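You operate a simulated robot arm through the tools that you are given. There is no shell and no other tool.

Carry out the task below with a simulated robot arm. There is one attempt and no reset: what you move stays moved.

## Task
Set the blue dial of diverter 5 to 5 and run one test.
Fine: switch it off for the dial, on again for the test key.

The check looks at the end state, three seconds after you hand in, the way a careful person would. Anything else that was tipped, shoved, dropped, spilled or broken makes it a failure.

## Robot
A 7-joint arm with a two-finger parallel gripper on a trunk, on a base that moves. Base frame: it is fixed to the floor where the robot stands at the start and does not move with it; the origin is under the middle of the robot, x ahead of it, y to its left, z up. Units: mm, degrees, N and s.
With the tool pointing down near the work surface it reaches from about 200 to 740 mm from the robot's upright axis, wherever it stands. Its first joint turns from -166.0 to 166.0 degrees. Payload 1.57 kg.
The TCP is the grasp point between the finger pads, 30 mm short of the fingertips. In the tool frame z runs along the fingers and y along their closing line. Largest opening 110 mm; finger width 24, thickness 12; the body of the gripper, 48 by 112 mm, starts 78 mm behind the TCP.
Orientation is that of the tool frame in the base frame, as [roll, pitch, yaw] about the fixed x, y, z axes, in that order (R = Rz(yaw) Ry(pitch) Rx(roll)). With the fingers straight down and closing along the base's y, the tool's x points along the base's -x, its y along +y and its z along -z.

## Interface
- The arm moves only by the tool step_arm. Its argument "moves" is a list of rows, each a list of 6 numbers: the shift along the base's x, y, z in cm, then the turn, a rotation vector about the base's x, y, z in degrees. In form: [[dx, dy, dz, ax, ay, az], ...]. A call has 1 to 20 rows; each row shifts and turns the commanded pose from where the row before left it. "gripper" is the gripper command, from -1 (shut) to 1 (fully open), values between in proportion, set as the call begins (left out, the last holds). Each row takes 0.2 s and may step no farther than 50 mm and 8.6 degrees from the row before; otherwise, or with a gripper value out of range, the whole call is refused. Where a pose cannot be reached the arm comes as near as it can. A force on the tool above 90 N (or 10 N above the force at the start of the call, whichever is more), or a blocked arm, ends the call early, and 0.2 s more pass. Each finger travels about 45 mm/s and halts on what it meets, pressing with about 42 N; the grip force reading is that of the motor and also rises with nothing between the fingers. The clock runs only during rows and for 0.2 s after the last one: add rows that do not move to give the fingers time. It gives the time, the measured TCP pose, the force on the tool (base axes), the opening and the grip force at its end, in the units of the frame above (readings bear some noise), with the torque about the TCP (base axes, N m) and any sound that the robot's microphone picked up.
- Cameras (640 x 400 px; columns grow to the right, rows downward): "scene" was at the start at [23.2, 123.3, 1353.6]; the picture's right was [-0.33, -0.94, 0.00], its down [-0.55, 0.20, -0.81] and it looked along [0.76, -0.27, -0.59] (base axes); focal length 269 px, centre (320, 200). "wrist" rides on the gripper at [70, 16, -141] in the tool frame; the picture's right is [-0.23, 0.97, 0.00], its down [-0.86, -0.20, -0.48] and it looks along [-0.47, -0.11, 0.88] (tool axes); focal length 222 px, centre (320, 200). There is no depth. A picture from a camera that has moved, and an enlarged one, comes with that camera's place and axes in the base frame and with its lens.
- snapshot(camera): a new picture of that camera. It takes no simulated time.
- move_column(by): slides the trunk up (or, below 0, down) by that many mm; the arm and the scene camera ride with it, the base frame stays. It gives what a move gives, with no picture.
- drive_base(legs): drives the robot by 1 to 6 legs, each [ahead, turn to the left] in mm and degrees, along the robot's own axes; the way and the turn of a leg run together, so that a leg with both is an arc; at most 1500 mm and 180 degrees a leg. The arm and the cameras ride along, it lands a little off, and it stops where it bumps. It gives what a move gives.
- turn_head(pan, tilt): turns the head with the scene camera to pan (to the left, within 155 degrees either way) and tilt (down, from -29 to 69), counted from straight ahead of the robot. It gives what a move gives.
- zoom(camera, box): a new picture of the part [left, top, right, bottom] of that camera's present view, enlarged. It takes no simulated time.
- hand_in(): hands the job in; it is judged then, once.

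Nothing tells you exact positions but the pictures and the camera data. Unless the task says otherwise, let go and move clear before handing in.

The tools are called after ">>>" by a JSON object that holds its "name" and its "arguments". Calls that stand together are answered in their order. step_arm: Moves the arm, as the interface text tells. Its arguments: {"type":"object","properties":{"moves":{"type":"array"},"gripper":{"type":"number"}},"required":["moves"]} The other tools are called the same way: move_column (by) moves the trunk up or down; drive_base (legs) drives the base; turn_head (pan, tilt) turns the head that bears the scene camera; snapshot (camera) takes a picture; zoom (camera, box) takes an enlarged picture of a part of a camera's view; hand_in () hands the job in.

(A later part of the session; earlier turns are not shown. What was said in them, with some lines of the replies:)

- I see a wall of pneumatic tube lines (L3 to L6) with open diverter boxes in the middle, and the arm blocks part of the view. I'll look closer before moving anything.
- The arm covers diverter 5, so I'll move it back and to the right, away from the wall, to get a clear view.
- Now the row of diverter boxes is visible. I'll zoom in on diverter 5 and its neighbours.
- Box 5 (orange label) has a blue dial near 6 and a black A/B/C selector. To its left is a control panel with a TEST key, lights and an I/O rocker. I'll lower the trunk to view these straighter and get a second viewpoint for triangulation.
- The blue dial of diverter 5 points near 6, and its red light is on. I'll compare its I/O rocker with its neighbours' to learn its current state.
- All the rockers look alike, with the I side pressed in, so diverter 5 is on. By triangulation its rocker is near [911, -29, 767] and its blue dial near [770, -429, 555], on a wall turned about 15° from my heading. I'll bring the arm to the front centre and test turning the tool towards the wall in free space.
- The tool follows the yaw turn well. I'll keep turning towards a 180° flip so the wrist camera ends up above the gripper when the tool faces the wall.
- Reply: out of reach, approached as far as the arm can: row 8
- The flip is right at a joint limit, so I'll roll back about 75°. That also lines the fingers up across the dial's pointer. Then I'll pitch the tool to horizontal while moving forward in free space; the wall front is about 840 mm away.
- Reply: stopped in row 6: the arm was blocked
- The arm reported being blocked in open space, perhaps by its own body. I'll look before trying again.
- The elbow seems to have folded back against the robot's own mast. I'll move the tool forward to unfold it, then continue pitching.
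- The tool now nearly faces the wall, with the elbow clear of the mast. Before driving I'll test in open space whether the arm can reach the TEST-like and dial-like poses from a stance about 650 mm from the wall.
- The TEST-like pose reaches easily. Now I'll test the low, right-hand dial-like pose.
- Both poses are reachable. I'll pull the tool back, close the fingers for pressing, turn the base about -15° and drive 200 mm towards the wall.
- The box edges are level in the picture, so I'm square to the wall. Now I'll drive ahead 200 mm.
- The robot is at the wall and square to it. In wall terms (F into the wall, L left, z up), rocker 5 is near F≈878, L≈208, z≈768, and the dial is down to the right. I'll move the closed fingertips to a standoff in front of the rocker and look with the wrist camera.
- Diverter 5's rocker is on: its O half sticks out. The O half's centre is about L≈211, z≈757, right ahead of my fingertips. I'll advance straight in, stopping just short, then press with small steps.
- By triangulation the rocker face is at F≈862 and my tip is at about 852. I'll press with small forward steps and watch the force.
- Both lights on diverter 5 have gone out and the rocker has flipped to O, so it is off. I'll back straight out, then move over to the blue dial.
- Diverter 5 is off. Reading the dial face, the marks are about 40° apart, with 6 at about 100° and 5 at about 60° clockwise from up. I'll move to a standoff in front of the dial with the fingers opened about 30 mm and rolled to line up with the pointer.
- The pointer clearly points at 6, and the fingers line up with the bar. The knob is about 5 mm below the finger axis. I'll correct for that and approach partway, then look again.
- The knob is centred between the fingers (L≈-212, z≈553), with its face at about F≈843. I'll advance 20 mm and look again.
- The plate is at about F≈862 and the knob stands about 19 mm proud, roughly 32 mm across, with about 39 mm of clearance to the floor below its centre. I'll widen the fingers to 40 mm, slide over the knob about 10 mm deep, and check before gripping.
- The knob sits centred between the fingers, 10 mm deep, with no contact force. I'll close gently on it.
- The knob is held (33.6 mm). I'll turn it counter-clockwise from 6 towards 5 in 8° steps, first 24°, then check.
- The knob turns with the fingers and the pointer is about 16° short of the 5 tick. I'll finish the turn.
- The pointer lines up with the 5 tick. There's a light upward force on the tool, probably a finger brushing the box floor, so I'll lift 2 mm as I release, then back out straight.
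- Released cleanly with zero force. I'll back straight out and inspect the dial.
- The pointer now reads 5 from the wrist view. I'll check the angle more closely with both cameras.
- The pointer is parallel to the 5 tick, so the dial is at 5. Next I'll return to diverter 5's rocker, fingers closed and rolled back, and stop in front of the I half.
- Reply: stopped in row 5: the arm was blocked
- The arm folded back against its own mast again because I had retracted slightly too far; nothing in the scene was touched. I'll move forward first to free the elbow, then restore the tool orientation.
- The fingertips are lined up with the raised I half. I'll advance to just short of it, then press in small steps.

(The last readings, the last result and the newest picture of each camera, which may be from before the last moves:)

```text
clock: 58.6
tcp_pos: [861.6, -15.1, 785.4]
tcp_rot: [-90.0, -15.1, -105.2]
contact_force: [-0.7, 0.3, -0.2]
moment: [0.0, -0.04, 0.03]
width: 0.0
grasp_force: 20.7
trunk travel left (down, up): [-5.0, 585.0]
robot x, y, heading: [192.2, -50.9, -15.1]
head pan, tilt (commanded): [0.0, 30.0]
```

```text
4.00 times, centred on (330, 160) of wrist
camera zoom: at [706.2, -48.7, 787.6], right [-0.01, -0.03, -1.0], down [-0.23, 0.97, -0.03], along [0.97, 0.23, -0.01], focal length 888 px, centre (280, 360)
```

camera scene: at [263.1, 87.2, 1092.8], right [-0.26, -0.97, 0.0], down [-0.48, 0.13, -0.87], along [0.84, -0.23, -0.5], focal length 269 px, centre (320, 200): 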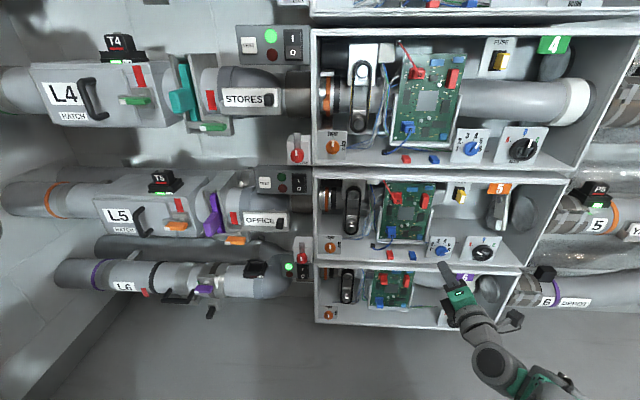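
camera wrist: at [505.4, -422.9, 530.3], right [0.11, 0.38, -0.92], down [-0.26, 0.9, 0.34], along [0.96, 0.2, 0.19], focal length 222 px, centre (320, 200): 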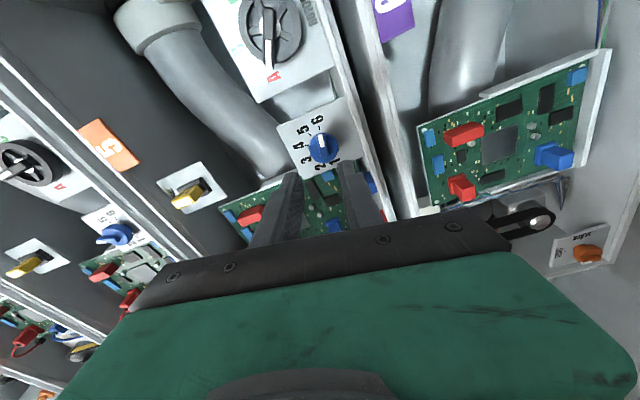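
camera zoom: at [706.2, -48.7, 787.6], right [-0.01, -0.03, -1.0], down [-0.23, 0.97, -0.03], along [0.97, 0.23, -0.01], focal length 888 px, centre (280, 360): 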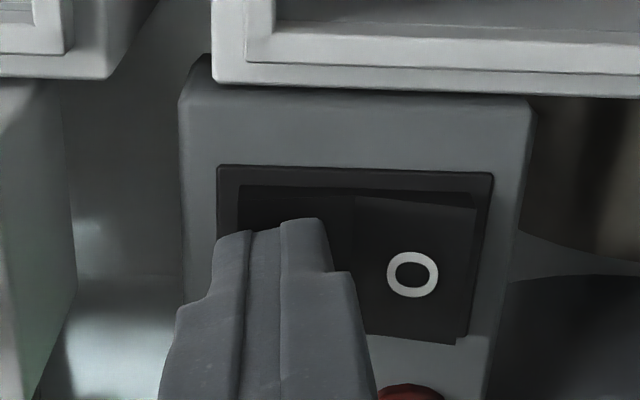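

The green light came on, so diverter 5 is powered again. I'll back out and move left to face the TEST key (L≈296, z≈781).

>>> {"name": "step_arm", "arguments": {"moves": [[-1.641, 0.444, 0, 0, 0, 0], [-1.641, 0.444, 0, 0, 0, 0], [-1.641, 0.444, 0, 0, 0, 0], [-1.641, 0.444, 0, 0, 0, 0], [-1.641, 0.444, 0, 0, 0, 0], [1.12, 4.15, -0.2, 0, 0, 0], [1.12, 4.15, -0.2, 0, 0, 0]]}}

>>> {"name": "snapshot", "arguments": {"camera": "wrist"}}

>>> {"name": "zoom", "arguments": {"camera": "wrist", "box": [250, 110, 410, 210]}}

>>> {"name": "zoom", "arguments": {"camera": "scene", "box": [250, 160, 330, 210]}}

```text
clock: 60.2
tcp_pos: [801.6, 89.5, 781.7]
tcp_rot: [-89.8, -15.0, -105.0]
contact_force: [0.3, 0.4, 0.8]
moment: [0.02, 0.03, 0.01]
width: 0.0
grasp_force: 20.7
trunk travel left (down, up): [-5.0, 585.0]
robot x, y, heading: [192.3, -54.4, -15.0]
head pan, tilt (commanded): [0.0, 30.0]
```

```text
taken
camera wrist: at [646.5, 56.9, 784.0], right [-0.01, -0.03, -1.0], down [-0.23, 0.97, -0.03], along [0.97, 0.23, -0.01], focal length 222 px, centre (320, 200)
```

wrist: 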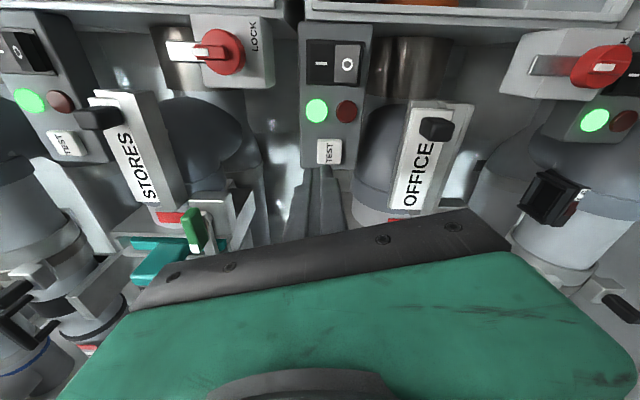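

```text
4.00 times, centred on (330, 160) of wrist
camera zoom: at [646.5, 56.9, 784.0], right [-0.01, -0.03, -1.0], down [-0.23, 0.97, -0.03], along [0.97, 0.23, -0.01], focal length 888 px, centre (280, 360)
```

zoom: 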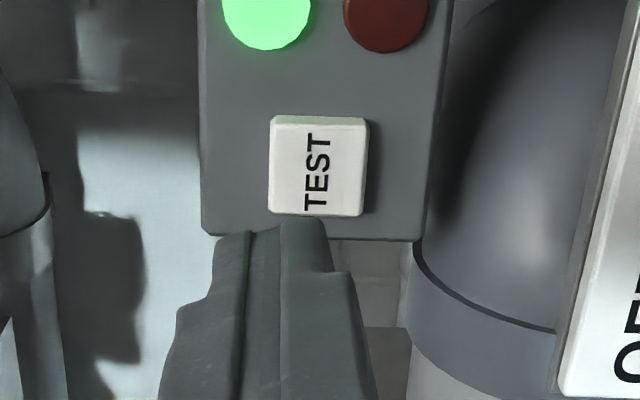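

```text
8.00 times, centred on (290, 185) of scene
camera zoom: at [263.0, 86.9, 1092.8], right [-0.26, -0.97, 0.0], down [-0.48, 0.13, -0.87], along [0.84, -0.23, -0.5], focal length 2150 px, centre (560, 320)
```

zoom: 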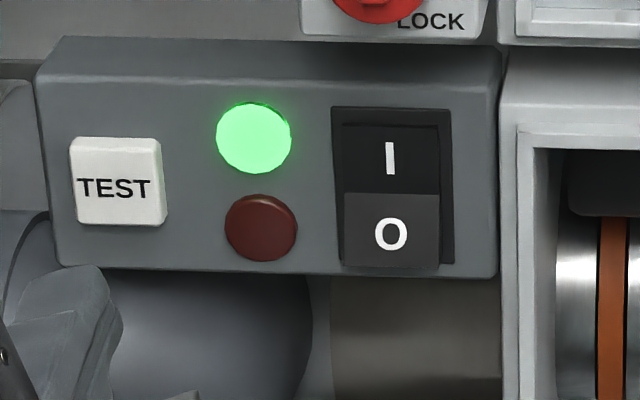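

Diverter 5 shows green and is on. The TEST key is about 10 mm below my aim, so I'll lower to z≈772 and advance to just short of it.

>>> {"name": "step_arm", "arguments": {"moves": [[0, 0, -1.0, 0, 0, 0], [1.689, -0.457, 0, 0, 0, 0], [1.689, -0.457, 0, 0, 0, 0], [1.689, -0.457, 0, 0, 0, 0]]}}

>>> {"name": "zoom", "arguments": {"camera": "wrist", "box": [250, 110, 410, 210]}}

>>> {"name": "zoom", "arguments": {"camera": "scene", "box": [250, 160, 330, 210]}}

```text
clock: 61.2
tcp_pos: [853.3, 75.6, 771.3]
tcp_rot: [-89.8, -15.0, -105.0]
contact_force: [0.0, -0.5, 0.0]
moment: [-0.01, -0.02, 0.0]
width: 0.2
grasp_force: 20.9
trunk travel left (down, up): [-5.0, 585.0]
robot x, y, heading: [191.3, -52.9, -15.0]
head pan, tilt (commanded): [0.0, 30.0]
```

```text
4.00 times, centred on (330, 160) of wrist
camera zoom: at [697.9, 42.6, 773.3], right [-0.01, -0.03, -1.0], down [-0.23, 0.97, -0.03], along [0.97, 0.23, -0.01], focal length 888 px, centre (280, 360)
```

zoom: 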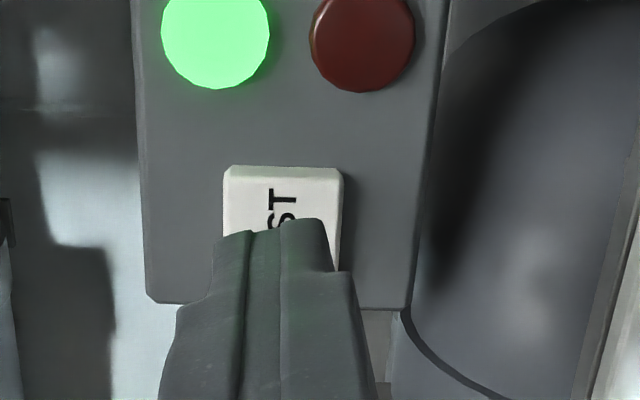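

```text
8.00 times, centred on (290, 185) of scene
camera zoom: at [263.1, 87.2, 1092.8], right [-0.26, -0.97, 0.0], down [-0.48, 0.13, -0.87], along [0.84, -0.23, -0.5], focal length 2150 px, centre (560, 320)
```

zoom: 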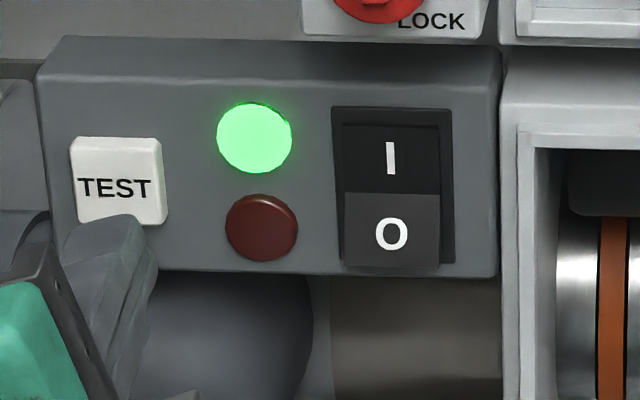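

I'm aligned with the TEST key, about 20 mm short of it. I'll advance carefully so that I press it exactly once.

>>> {"name": "step_arm", "arguments": {"moves": [[0.29, -0.078, 0, 0, 0, 0], [0.29, -0.078, 0, 0, 0, 0], [0.29, -0.078, 0, 0, 0, 0], [0.29, -0.078, 0, 0, 0, 0]]}}

>>> {"name": "zoom", "arguments": {"camera": "scene", "box": [250, 160, 330, 210]}}

>>> {"name": "zoom", "arguments": {"camera": "wrist", "box": [250, 110, 410, 210]}}

```text
clock: 62.2
tcp_pos: [863.9, 72.0, 771.9]
tcp_rot: [-89.9, -14.9, -105.1]
contact_force: [-0.5, 0.8, -0.5]
moment: [0.01, 0.01, 0.0]
width: 0.1
grasp_force: 21.0
trunk travel left (down, up): [-5.0, 585.0]
robot x, y, heading: [192.3, -54.8, -15.5]
head pan, tilt (commanded): [0.0, 30.0]
```

```text
8.00 times, centred on (290, 185) of scene
camera zoom: at [263.2, 87.1, 1092.8], right [-0.26, -0.97, 0.0], down [-0.48, 0.13, -0.87], along [0.84, -0.23, -0.5], focal length 2150 px, centre (560, 320)
```

zoom: 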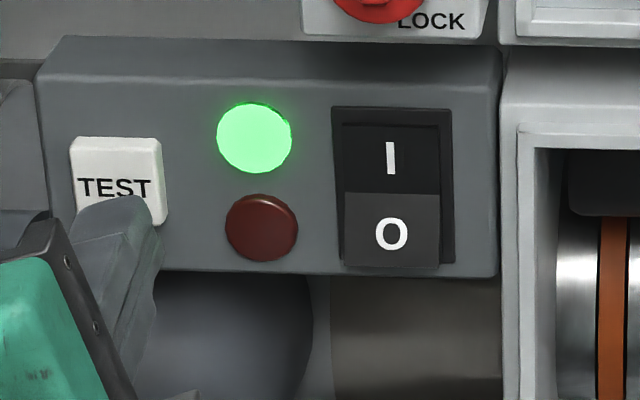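

```text
4.00 times, centred on (330, 160) of wrist
camera zoom: at [709.1, 39.5, 774.0], right [-0.01, -0.03, -1.0], down [-0.23, 0.97, -0.03], along [0.97, 0.23, -0.01], focal length 888 px, centre (280, 360)
```

zoom: 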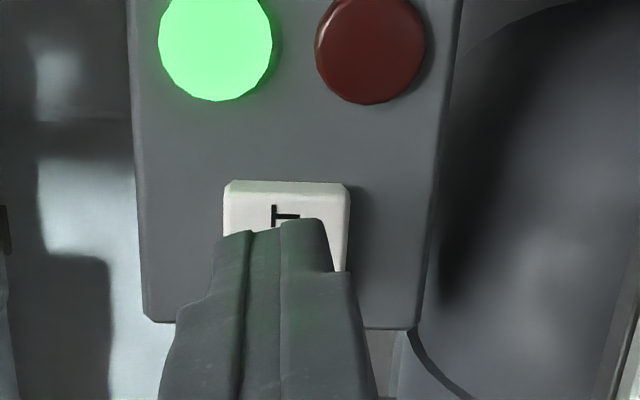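

>>> {"name": "step_arm", "arguments": {"moves": [[0.193, -0.052, 0, 0, 0, 0], [0.193, -0.052, 0, 0, 0, 0], [0.193, -0.052, 0, 0, 0, 0]]}}

>>> {"name": "zoom", "arguments": {"camera": "scene", "box": [250, 160, 330, 210]}}

```text
clock: 63.0
tcp_pos: [869.6, 71.3, 770.7]
tcp_rot: [-89.8, -15.0, -105.1]
contact_force: [-0.3, 0.1, 0.5]
moment: [0.02, -0.01, -0.01]
width: 0.0
grasp_force: 21.9
trunk travel left (down, up): [-5.0, 585.0]
robot x, y, heading: [190.1, -50.1, -15.1]
head pan, tilt (commanded): [0.0, 30.0]
```

```text
8.00 times, centred on (290, 185) of scene
camera zoom: at [263.2, 87.1, 1092.8], right [-0.26, -0.97, 0.0], down [-0.48, 0.13, -0.87], along [0.84, -0.23, -0.5], focal length 2150 px, centre (560, 320)
```

zoom: 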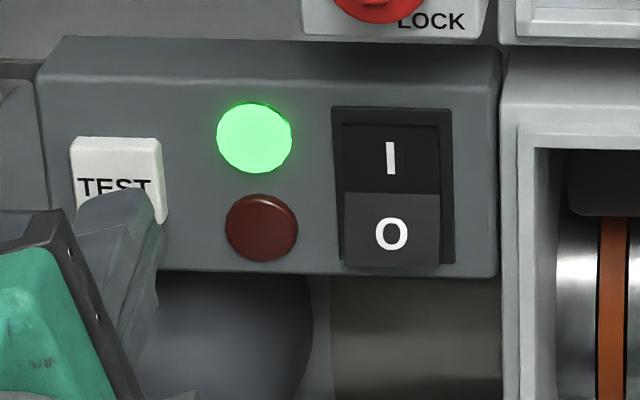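

>>> {"name": "step_arm", "arguments": {"moves": [[0.193, -0.052, 0, 0, 0, 0], [0.193, -0.052, 0, 0, 0, 0]]}}

>>> {"name": "zoom", "arguments": {"camera": "scene", "box": [250, 160, 330, 210]}}

```text
clock: 63.6
tcp_pos: [874.2, 69.2, 772.2]
tcp_rot: [-89.7, -14.9, -105.2]
contact_force: [0.6, -0.8, -0.7]
moment: [0.0, -0.01, -0.03]
width: 0.0
grasp_force: 21.1
trunk travel left (down, up): [-5.0, 585.0]
robot x, y, heading: [189.9, -51.6, -15.3]
head pan, tilt (commanded): [0.0, 30.0]
```

```text
8.00 times, centred on (290, 185) of scene
camera zoom: at [263.2, 87.1, 1092.8], right [-0.26, -0.97, 0.0], down [-0.48, 0.13, -0.87], along [0.84, -0.23, -0.5], focal length 2150 px, centre (560, 320)
```

zoom: 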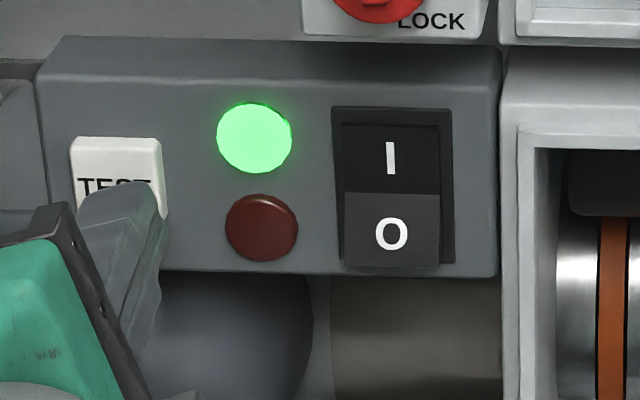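

>>> {"name": "step_arm", "arguments": {"moves": [[0.193, -0.052, 0, 0, 0, 0], [0.193, -0.052, 0, 0, 0, 0]]}}

>>> {"name": "zoom", "arguments": {"camera": "scene", "box": [250, 160, 330, 210]}}

```text
clock: 64.2
tcp_pos: [877.2, 68.7, 771.0]
tcp_rot: [-89.9, -15.0, -105.0]
contact_force: [0.2, -0.5, 0.2]
moment: [0.01, -0.01, -0.01]
width: 0.1
grasp_force: 21.7
trunk travel left (down, up): [-5.0, 585.0]
robot x, y, heading: [190.4, -52.7, -14.8]
head pan, tilt (commanded): [0.0, 30.0]
```

```text
8.00 times, centred on (290, 185) of scene
camera zoom: at [263.2, 87.1, 1092.8], right [-0.26, -0.97, 0.0], down [-0.48, 0.13, -0.87], along [0.84, -0.23, -0.5], focal length 2150 px, centre (560, 320)
```

zoom: 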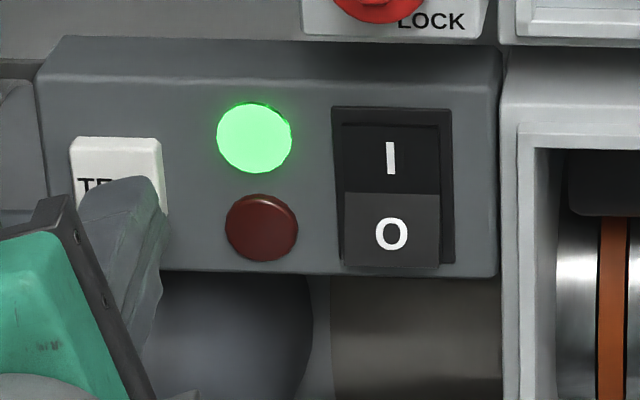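

>>> {"name": "step_arm", "arguments": {"moves": [[0.193, -0.052, 0, 0, 0, 0], [0.193, -0.052, 0, 0, 0, 0]]}}

>>> {"name": "zoom", "arguments": {"camera": "scene", "box": [250, 160, 330, 210]}}

>>> {"name": "zoom", "arguments": {"camera": "wrist", "box": [250, 110, 410, 210]}}

```text
clock: 64.8
tcp_pos: [881.5, 67.6, 772.2]
tcp_rot: [-90.0, -15.0, -105.0]
contact_force: [0.2, -0.2, 0.7]
moment: [0.0, -0.02, 0.0]
width: 0.1
grasp_force: 21.1
trunk travel left (down, up): [-5.0, 585.0]
robot x, y, heading: [190.4, -50.6, -15.0]
head pan, tilt (commanded): [0.0, 30.0]
```

```text
8.00 times, centred on (290, 185) of scene
camera zoom: at [263.2, 87.1, 1092.8], right [-0.26, -0.97, 0.0], down [-0.48, 0.13, -0.87], along [0.84, -0.23, -0.5], focal length 2150 px, centre (560, 320)
```

zoom: 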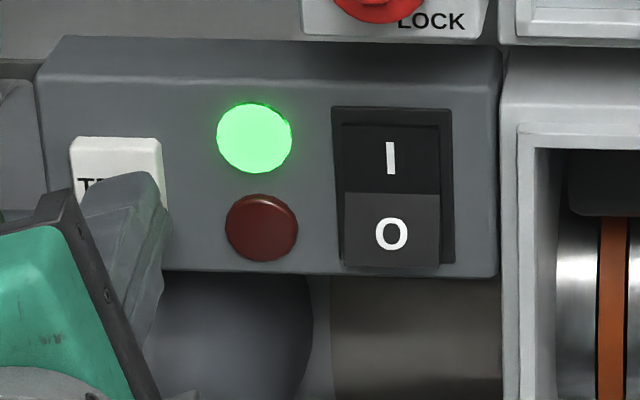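

```text
4.00 times, centred on (330, 160) of wrist
camera zoom: at [726.4, 35.1, 773.8], right [-0.01, -0.03, -1.0], down [-0.23, 0.97, -0.03], along [0.97, 0.23, -0.01], focal length 888 px, centre (280, 360)
```

zoom: 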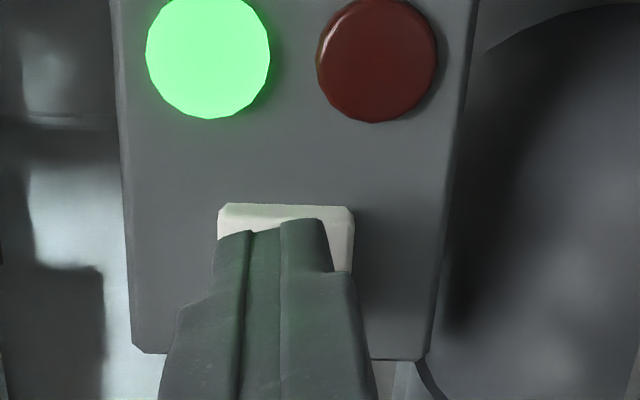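

>>> {"name": "step_arm", "arguments": {"moves": [[0.193, -0.052, 0, 0, 0, 0]]}}

>>> {"name": "step_arm", "arguments": {"moves": [[0.193, -0.052, 0, 0, 0, 0]]}}

>>> {"name": "zoom", "arguments": {"camera": "scene", "box": [250, 160, 330, 210]}}

>>> {"name": "zoom", "arguments": {"camera": "wrist", "box": [250, 110, 410, 210]}}

```text
clock: 65.2
tcp_pos: [883.3, 67.6, 771.7]
tcp_rot: [-89.9, -15.0, -105.1]
contact_force: [-0.2, -0.5, 0.2]
moment: [-0.04, 0.01, -0.02]
width: 0.0
grasp_force: 21.7
trunk travel left (down, up): [-5.0, 585.0]
robot x, y, heading: [196.8, -46.6, -15.2]
head pan, tilt (commanded): [0.0, 30.0]
```

```text
clock: 65.6
tcp_pos: [885.7, 66.5, 771.8]
tcp_rot: [-89.7, -15.0, -105.1]
contact_force: [0.5, -1.6, -0.3]
moment: [-0.01, 0.02, -0.02]
width: 0.0
grasp_force: 21.7
trunk travel left (down, up): [-5.0, 585.0]
robot x, y, heading: [193.7, -53.6, -14.9]
head pan, tilt (commanded): [0.0, 30.0]
```

```text
8.00 times, centred on (290, 185) of scene
camera zoom: at [263.2, 87.1, 1092.8], right [-0.26, -0.97, 0.0], down [-0.48, 0.13, -0.87], along [0.84, -0.23, -0.5], focal length 2150 px, centre (560, 320)
```

zoom: 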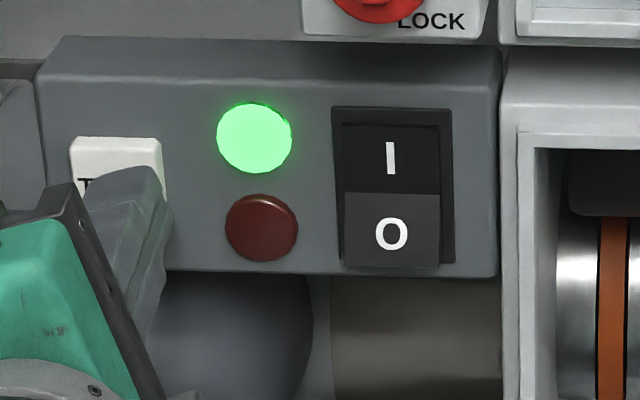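

```text
4.00 times, centred on (330, 160) of wrist
camera zoom: at [730.1, 34.2, 773.9], right [-0.01, -0.03, -1.0], down [-0.23, 0.97, -0.03], along [0.97, 0.23, -0.01], focal length 888 px, centre (280, 360)
```

zoom: 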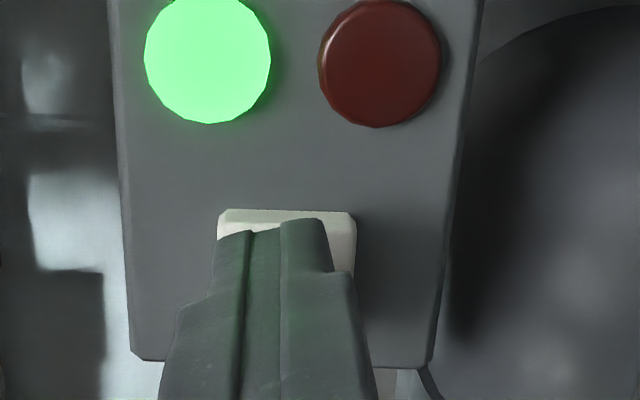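

>>> {"name": "step_arm", "arguments": {"moves": [[0.193, -0.052, 0, 0, 0, 0]]}}

>>> {"name": "step_arm", "arguments": {"moves": [[0.193, -0.052, 0, 0, 0, 0]]}}

>>> {"name": "zoom", "arguments": {"camera": "scene", "box": [250, 160, 330, 210]}}

```text
clock: 66.0
tcp_pos: [886.6, 66.4, 770.7]
tcp_rot: [-89.8, -15.1, -105.1]
contact_force: [0.4, -0.5, -0.3]
moment: [-0.01, -0.02, -0.01]
width: 0.0
grasp_force: 21.6
trunk travel left (down, up): [-5.0, 585.0]
robot x, y, heading: [193.2, -50.6, -14.9]
head pan, tilt (commanded): [0.0, 30.0]
```

```text
clock: 66.4
tcp_pos: [888.6, 65.3, 771.1]
tcp_rot: [-89.9, -14.9, -105.1]
contact_force: [-0.4, 0.1, 0.0]
moment: [-0.03, 0.0, 0.04]
width: 0.0
grasp_force: 21.3
trunk travel left (down, up): [-5.0, 585.0]
robot x, y, heading: [191.1, -50.2, -15.1]
head pan, tilt (commanded): [0.0, 30.0]
```

```text
8.00 times, centred on (290, 185) of scene
camera zoom: at [263.2, 87.1, 1092.8], right [-0.26, -0.97, 0.0], down [-0.48, 0.13, -0.87], along [0.84, -0.23, -0.5], focal length 2150 px, centre (560, 320)
```

zoom: 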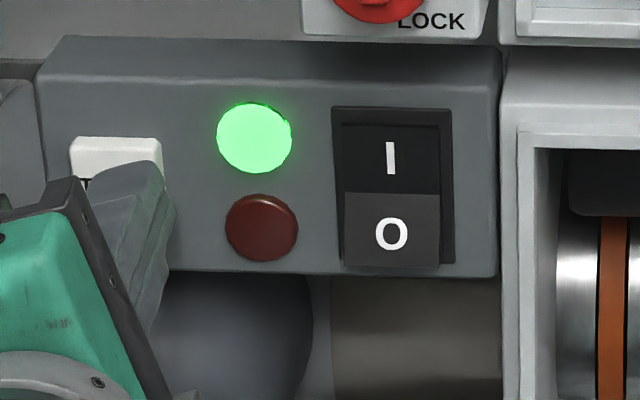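

Still no contact and no change. I'll continue in 2 mm steps.

>>> {"name": "step_arm", "arguments": {"moves": [[0.193, -0.052, 0, 0, 0, 0]]}}

>>> {"name": "step_arm", "arguments": {"moves": [[0.193, -0.052, 0, 0, 0, 0]]}}

>>> {"name": "zoom", "arguments": {"camera": "scene", "box": [250, 160, 330, 210]}}

>>> {"name": "zoom", "arguments": {"camera": "wrist", "box": [250, 110, 410, 210]}}

```text
clock: 66.8
tcp_pos: [890.6, 65.1, 772.0]
tcp_rot: [-89.9, -15.0, -105.1]
contact_force: [0.3, -0.5, -0.1]
moment: [0.0, -0.02, 0.0]
width: 0.0
grasp_force: 21.7
trunk travel left (down, up): [-5.0, 585.0]
robot x, y, heading: [193.0, -51.0, -15.0]
head pan, tilt (commanded): [0.0, 30.0]
```

```text
clock: 67.2
tcp_pos: [892.6, 65.2, 771.9]
tcp_rot: [-89.9, -15.0, -105.1]
contact_force: [-0.4, 0.1, -0.6]
moment: [0.03, -0.01, -0.03]
width: 0.2
grasp_force: 21.4
trunk travel left (down, up): [-5.0, 585.0]
robot x, y, heading: [189.7, -50.8, -14.9]
head pan, tilt (commanded): [0.0, 30.0]
```

```text
8.00 times, centred on (290, 185) of scene
camera zoom: at [263.1, 87.1, 1092.8], right [-0.26, -0.97, 0.0], down [-0.48, 0.13, -0.87], along [0.84, -0.23, -0.5], focal length 2150 px, centre (560, 320)
```

zoom: 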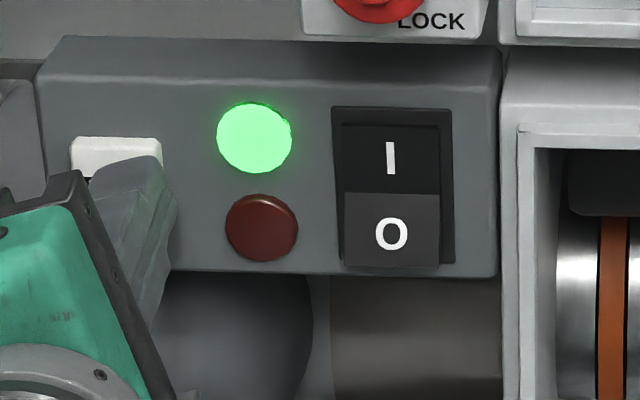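

```text
4.00 times, centred on (330, 160) of wrist
camera zoom: at [737.5, 32.0, 773.9], right [-0.01, -0.03, -1.0], down [-0.23, 0.97, -0.03], along [0.97, 0.23, -0.01], focal length 888 px, centre (280, 360)
```

zoom: 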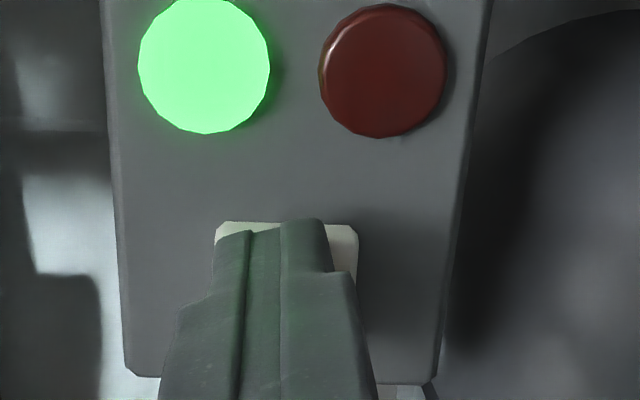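

>>> {"name": "step_arm", "arguments": {"moves": [[0.193, -0.052, 0, 0, 0, 0]]}}

>>> {"name": "step_arm", "arguments": {"moves": [[0.193, -0.052, 0, 0, 0, 0]]}}

>>> {"name": "zoom", "arguments": {"camera": "scene", "box": [250, 160, 330, 210]}}

>>> {"name": "zoom", "arguments": {"camera": "wrist", "box": [250, 110, 410, 210]}}

```text
clock: 67.6
tcp_pos: [894.4, 64.8, 770.2]
tcp_rot: [-89.9, -15.0, -105.1]
contact_force: [-1.8, -1.0, -0.2]
moment: [0.02, 0.0, -0.05]
width: 0.0
grasp_force: 21.1
trunk travel left (down, up): [-5.0, 585.0]
robot x, y, heading: [195.4, -49.0, -15.1]
head pan, tilt (commanded): [0.0, 30.0]
heard: click
```

```text
clock: 68.0
tcp_pos: [895.1, 63.5, 770.9]
tcp_rot: [-89.9, -14.9, -105.1]
contact_force: [-6.2, -0.4, -1.8]
moment: [0.02, 0.03, -0.1]
width: 0.3
grasp_force: 21.6
trunk travel left (down, up): [-5.0, 585.0]
robot x, y, heading: [193.8, -48.5, -15.1]
head pan, tilt (commanded): [0.0, 30.0]
```

```text
8.00 times, centred on (290, 185) of scene
camera zoom: at [262.8, 87.1, 1092.8], right [-0.26, -0.97, 0.0], down [-0.48, 0.13, -0.87], along [0.84, -0.23, -0.5], focal length 2150 px, centre (560, 320)
```

zoom: 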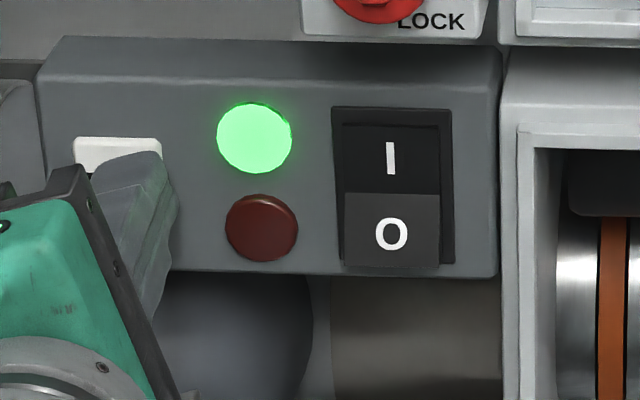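

```text
4.00 times, centred on (330, 160) of wrist
camera zoom: at [740.9, 31.3, 774.0], right [-0.01, -0.03, -1.0], down [-0.23, 0.97, -0.03], along [0.97, 0.23, -0.01], focal length 888 px, centre (280, 360)
```

zoom: 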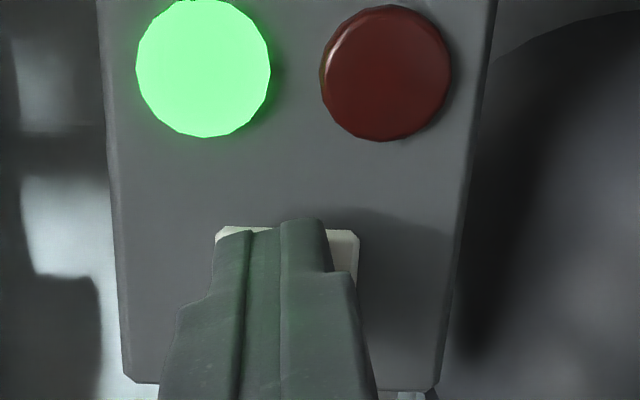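

I heard a single click and felt about 6 N, so the TEST key has been pressed once. I'll withdraw straight back and watch the lights.

>>> {"name": "step_arm", "arguments": {"moves": [[-0.965, 0.261, 0, 0, 0, 0], [-1.641, 0.444, 0, 0, 0, 0], [-1.93, 0.522, 0, 0, 0, 0], [-1.93, 0.522, 0, 0, 0, 0], [-1.93, 0.522, 0, 0, 0, 0], [-1.93, 0.522, 0, 0, 0, 0]]}}

>>> {"name": "zoom", "arguments": {"camera": "scene", "box": [250, 160, 330, 210]}}

>>> {"name": "snapshot", "arguments": {"camera": "scene"}}

```text
clock: 69.4
tcp_pos: [793.1, 91.9, 770.9]
tcp_rot: [-89.8, -14.9, -105.1]
contact_force: [-0.2, 0.7, 0.0]
moment: [-0.02, 0.01, -0.02]
width: 0.0
grasp_force: 21.3
trunk travel left (down, up): [-5.0, 585.0]
robot x, y, heading: [195.2, -55.9, -15.0]
head pan, tilt (commanded): [0.0, 30.0]
```

```text
8.00 times, centred on (290, 185) of scene
camera zoom: at [263.3, 87.1, 1092.8], right [-0.26, -0.97, 0.0], down [-0.48, 0.13, -0.87], along [0.84, -0.23, -0.5], focal length 2150 px, centre (560, 320)
```

zoom: 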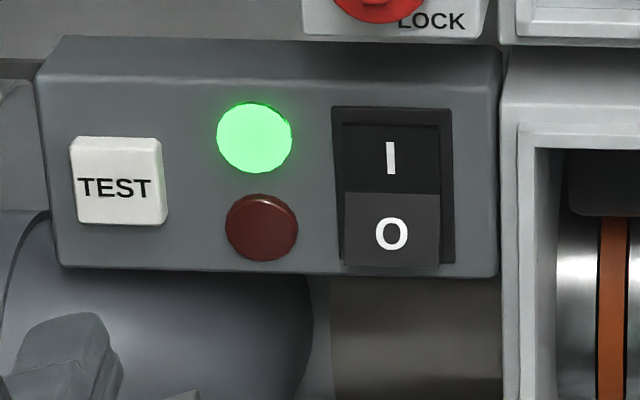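

```text
taken
camera scene: at [263.3, 87.1, 1092.8], right [-0.26, -0.97, 0.0], down [-0.48, 0.13, -0.87], along [0.84, -0.23, -0.5], focal length 269 px, centre (320, 200)
```

scene: 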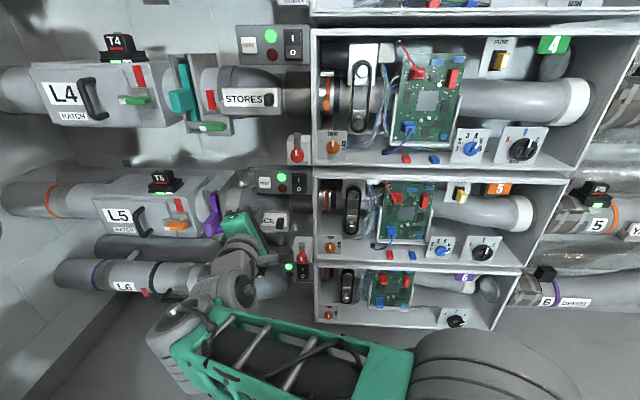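

The test ran: the tube inside box 5 has swung across to its outlet and the green light stays on. I'll inspect box 5 and its surroundings once more.

>>> {"name": "zoom", "arguments": {"camera": "scene", "box": [310, 165, 570, 330]}}

>>> {"name": "zoom", "arguments": {"camera": "scene", "box": [424, 232, 464, 258]}}

>>> {"name": "zoom", "arguments": {"camera": "scene", "box": [0, 80, 330, 300]}}

```text
2.42 times, centred on (440, 248) of scene
camera zoom: at [263.3, 87.1, 1092.8], right [-0.26, -0.97, 0.0], down [-0.48, 0.13, -0.87], along [0.84, -0.23, -0.5], focal length 651 px, centre (29, 85)
```

zoom: 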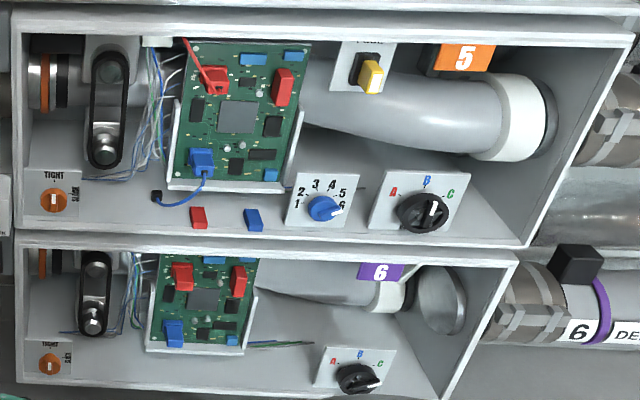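

```text
15.38 times, centred on (444, 245) of scene
camera zoom: at [263.3, 87.1, 1092.8], right [-0.26, -0.97, 0.0], down [-0.48, 0.13, -0.87], along [0.84, -0.23, -0.5], focal length 4134 px, centre (-1588, -492)
```

zoom: 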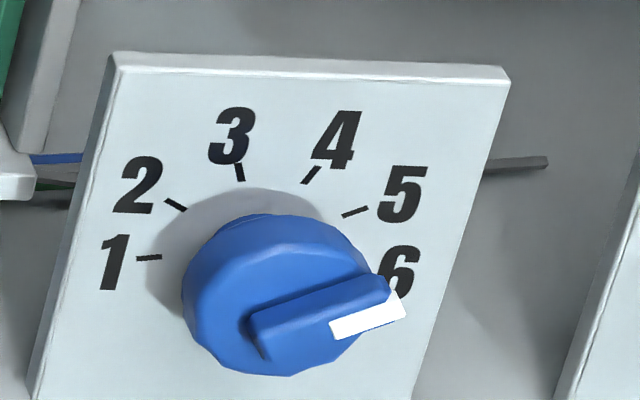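

```text
1.82 times, centred on (165, 190) of scene
camera zoom: at [263.3, 87.1, 1092.8], right [-0.26, -0.97, 0.0], down [-0.48, 0.13, -0.87], along [0.84, -0.23, -0.5], focal length 488 px, centre (602, 218)
```

zoom: 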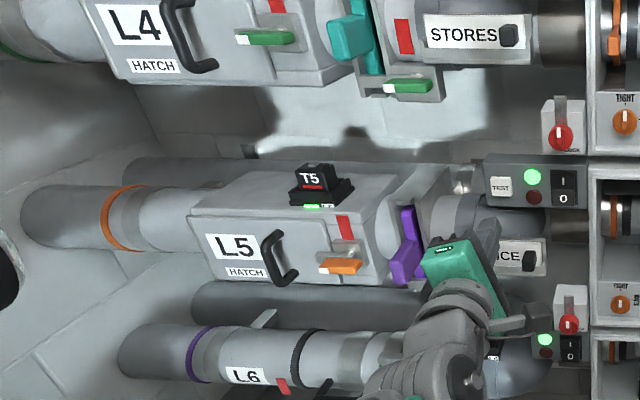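

The dial reads 5, the switch is on with a green light, and the rotor moved by itself as part of the test. I'll back the base away so the arm is well clear, then take a last look.

>>> {"name": "drive_base", "arguments": {"legs": [[-200, 0]]}}

>>> {"name": "snapshot", "arguments": {"camera": "scene"}}

>>> {"name": "zoom", "arguments": {"camera": "scene", "box": [240, 130, 500, 270]}}

```text
clock: 71.0
tcp_pos: [598.0, 144.0, 771.3]
tcp_rot: [-89.9, -15.0, -105.2]
contact_force: [0.1, 0.2, -0.2]
moment: [0.0, 0.0, 0.04]
width: 0.0
grasp_force: 21.3
trunk travel left (down, up): [-5.0, 585.0]
robot x, y, heading: [0.1, 2.0, -15.3]
head pan, tilt (commanded): [0.0, 30.0]
```

```text
taken
camera scene: at [68.9, 139.7, 1092.8], right [-0.26, -0.96, 0.0], down [-0.48, 0.13, -0.87], along [0.84, -0.23, -0.5], focal length 269 px, centre (320, 200)
```

scene: 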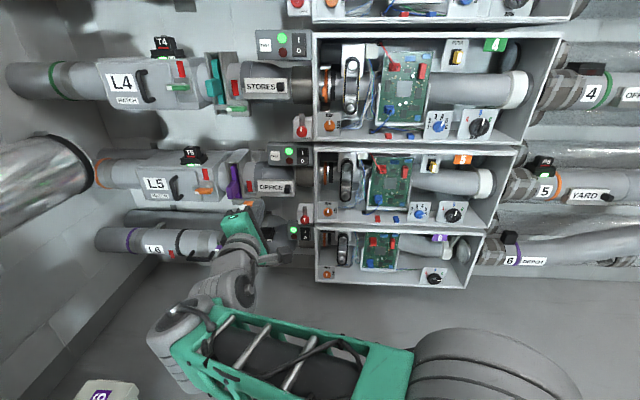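

```text
2.46 times, centred on (370, 200) of scene
camera zoom: at [68.9, 139.7, 1092.8], right [-0.26, -0.96, 0.0], down [-0.48, 0.13, -0.87], along [0.84, -0.23, -0.5], focal length 661 px, centre (197, 200)
```

zoom: 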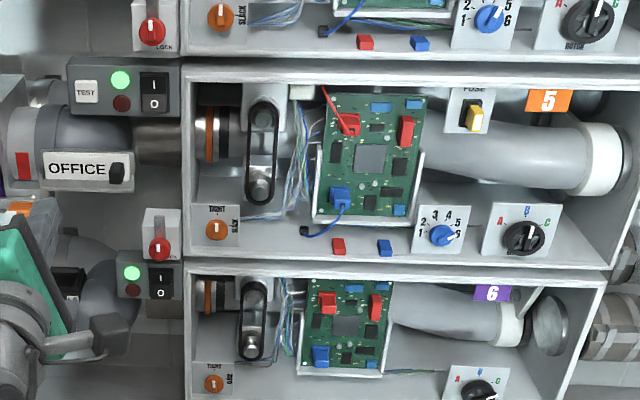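

Diverter 5 is on with a green light, its blue dial is at 5, the test has run once, and the arm is well clear with everything else in place. I'm handing in now.

>>> {"name": "hand_in", "arguments": {}}

```text
The job is handed in.
```

Diverter 5's blue dial is now set from 6 to 5, and I ran one test. The job is handed in.

- **Switching:** I switched diverter 5 off before turning the dial (both lights went out). I switched it back on afterwards, and its green light came on instead of the earlier red.
- **Test:** I pressed the TEST key once and heard a single click. The tube inside box 5 then swung across to an outlet. The black A/B/C selector moved off A by itself, to what looks like B. The green light stayed on.
- **Everything else:** I only touched diverter 5's switch, dial and TEST key, and the other diverters looked unchanged in the last picture. Twice the arm was blocked in open space, probably by its own mast, and it touched nothing on the wall. A finger may have brushed box 5's floor lightly while I was turning the dial.

I backed the robot away from the wall before handing in.
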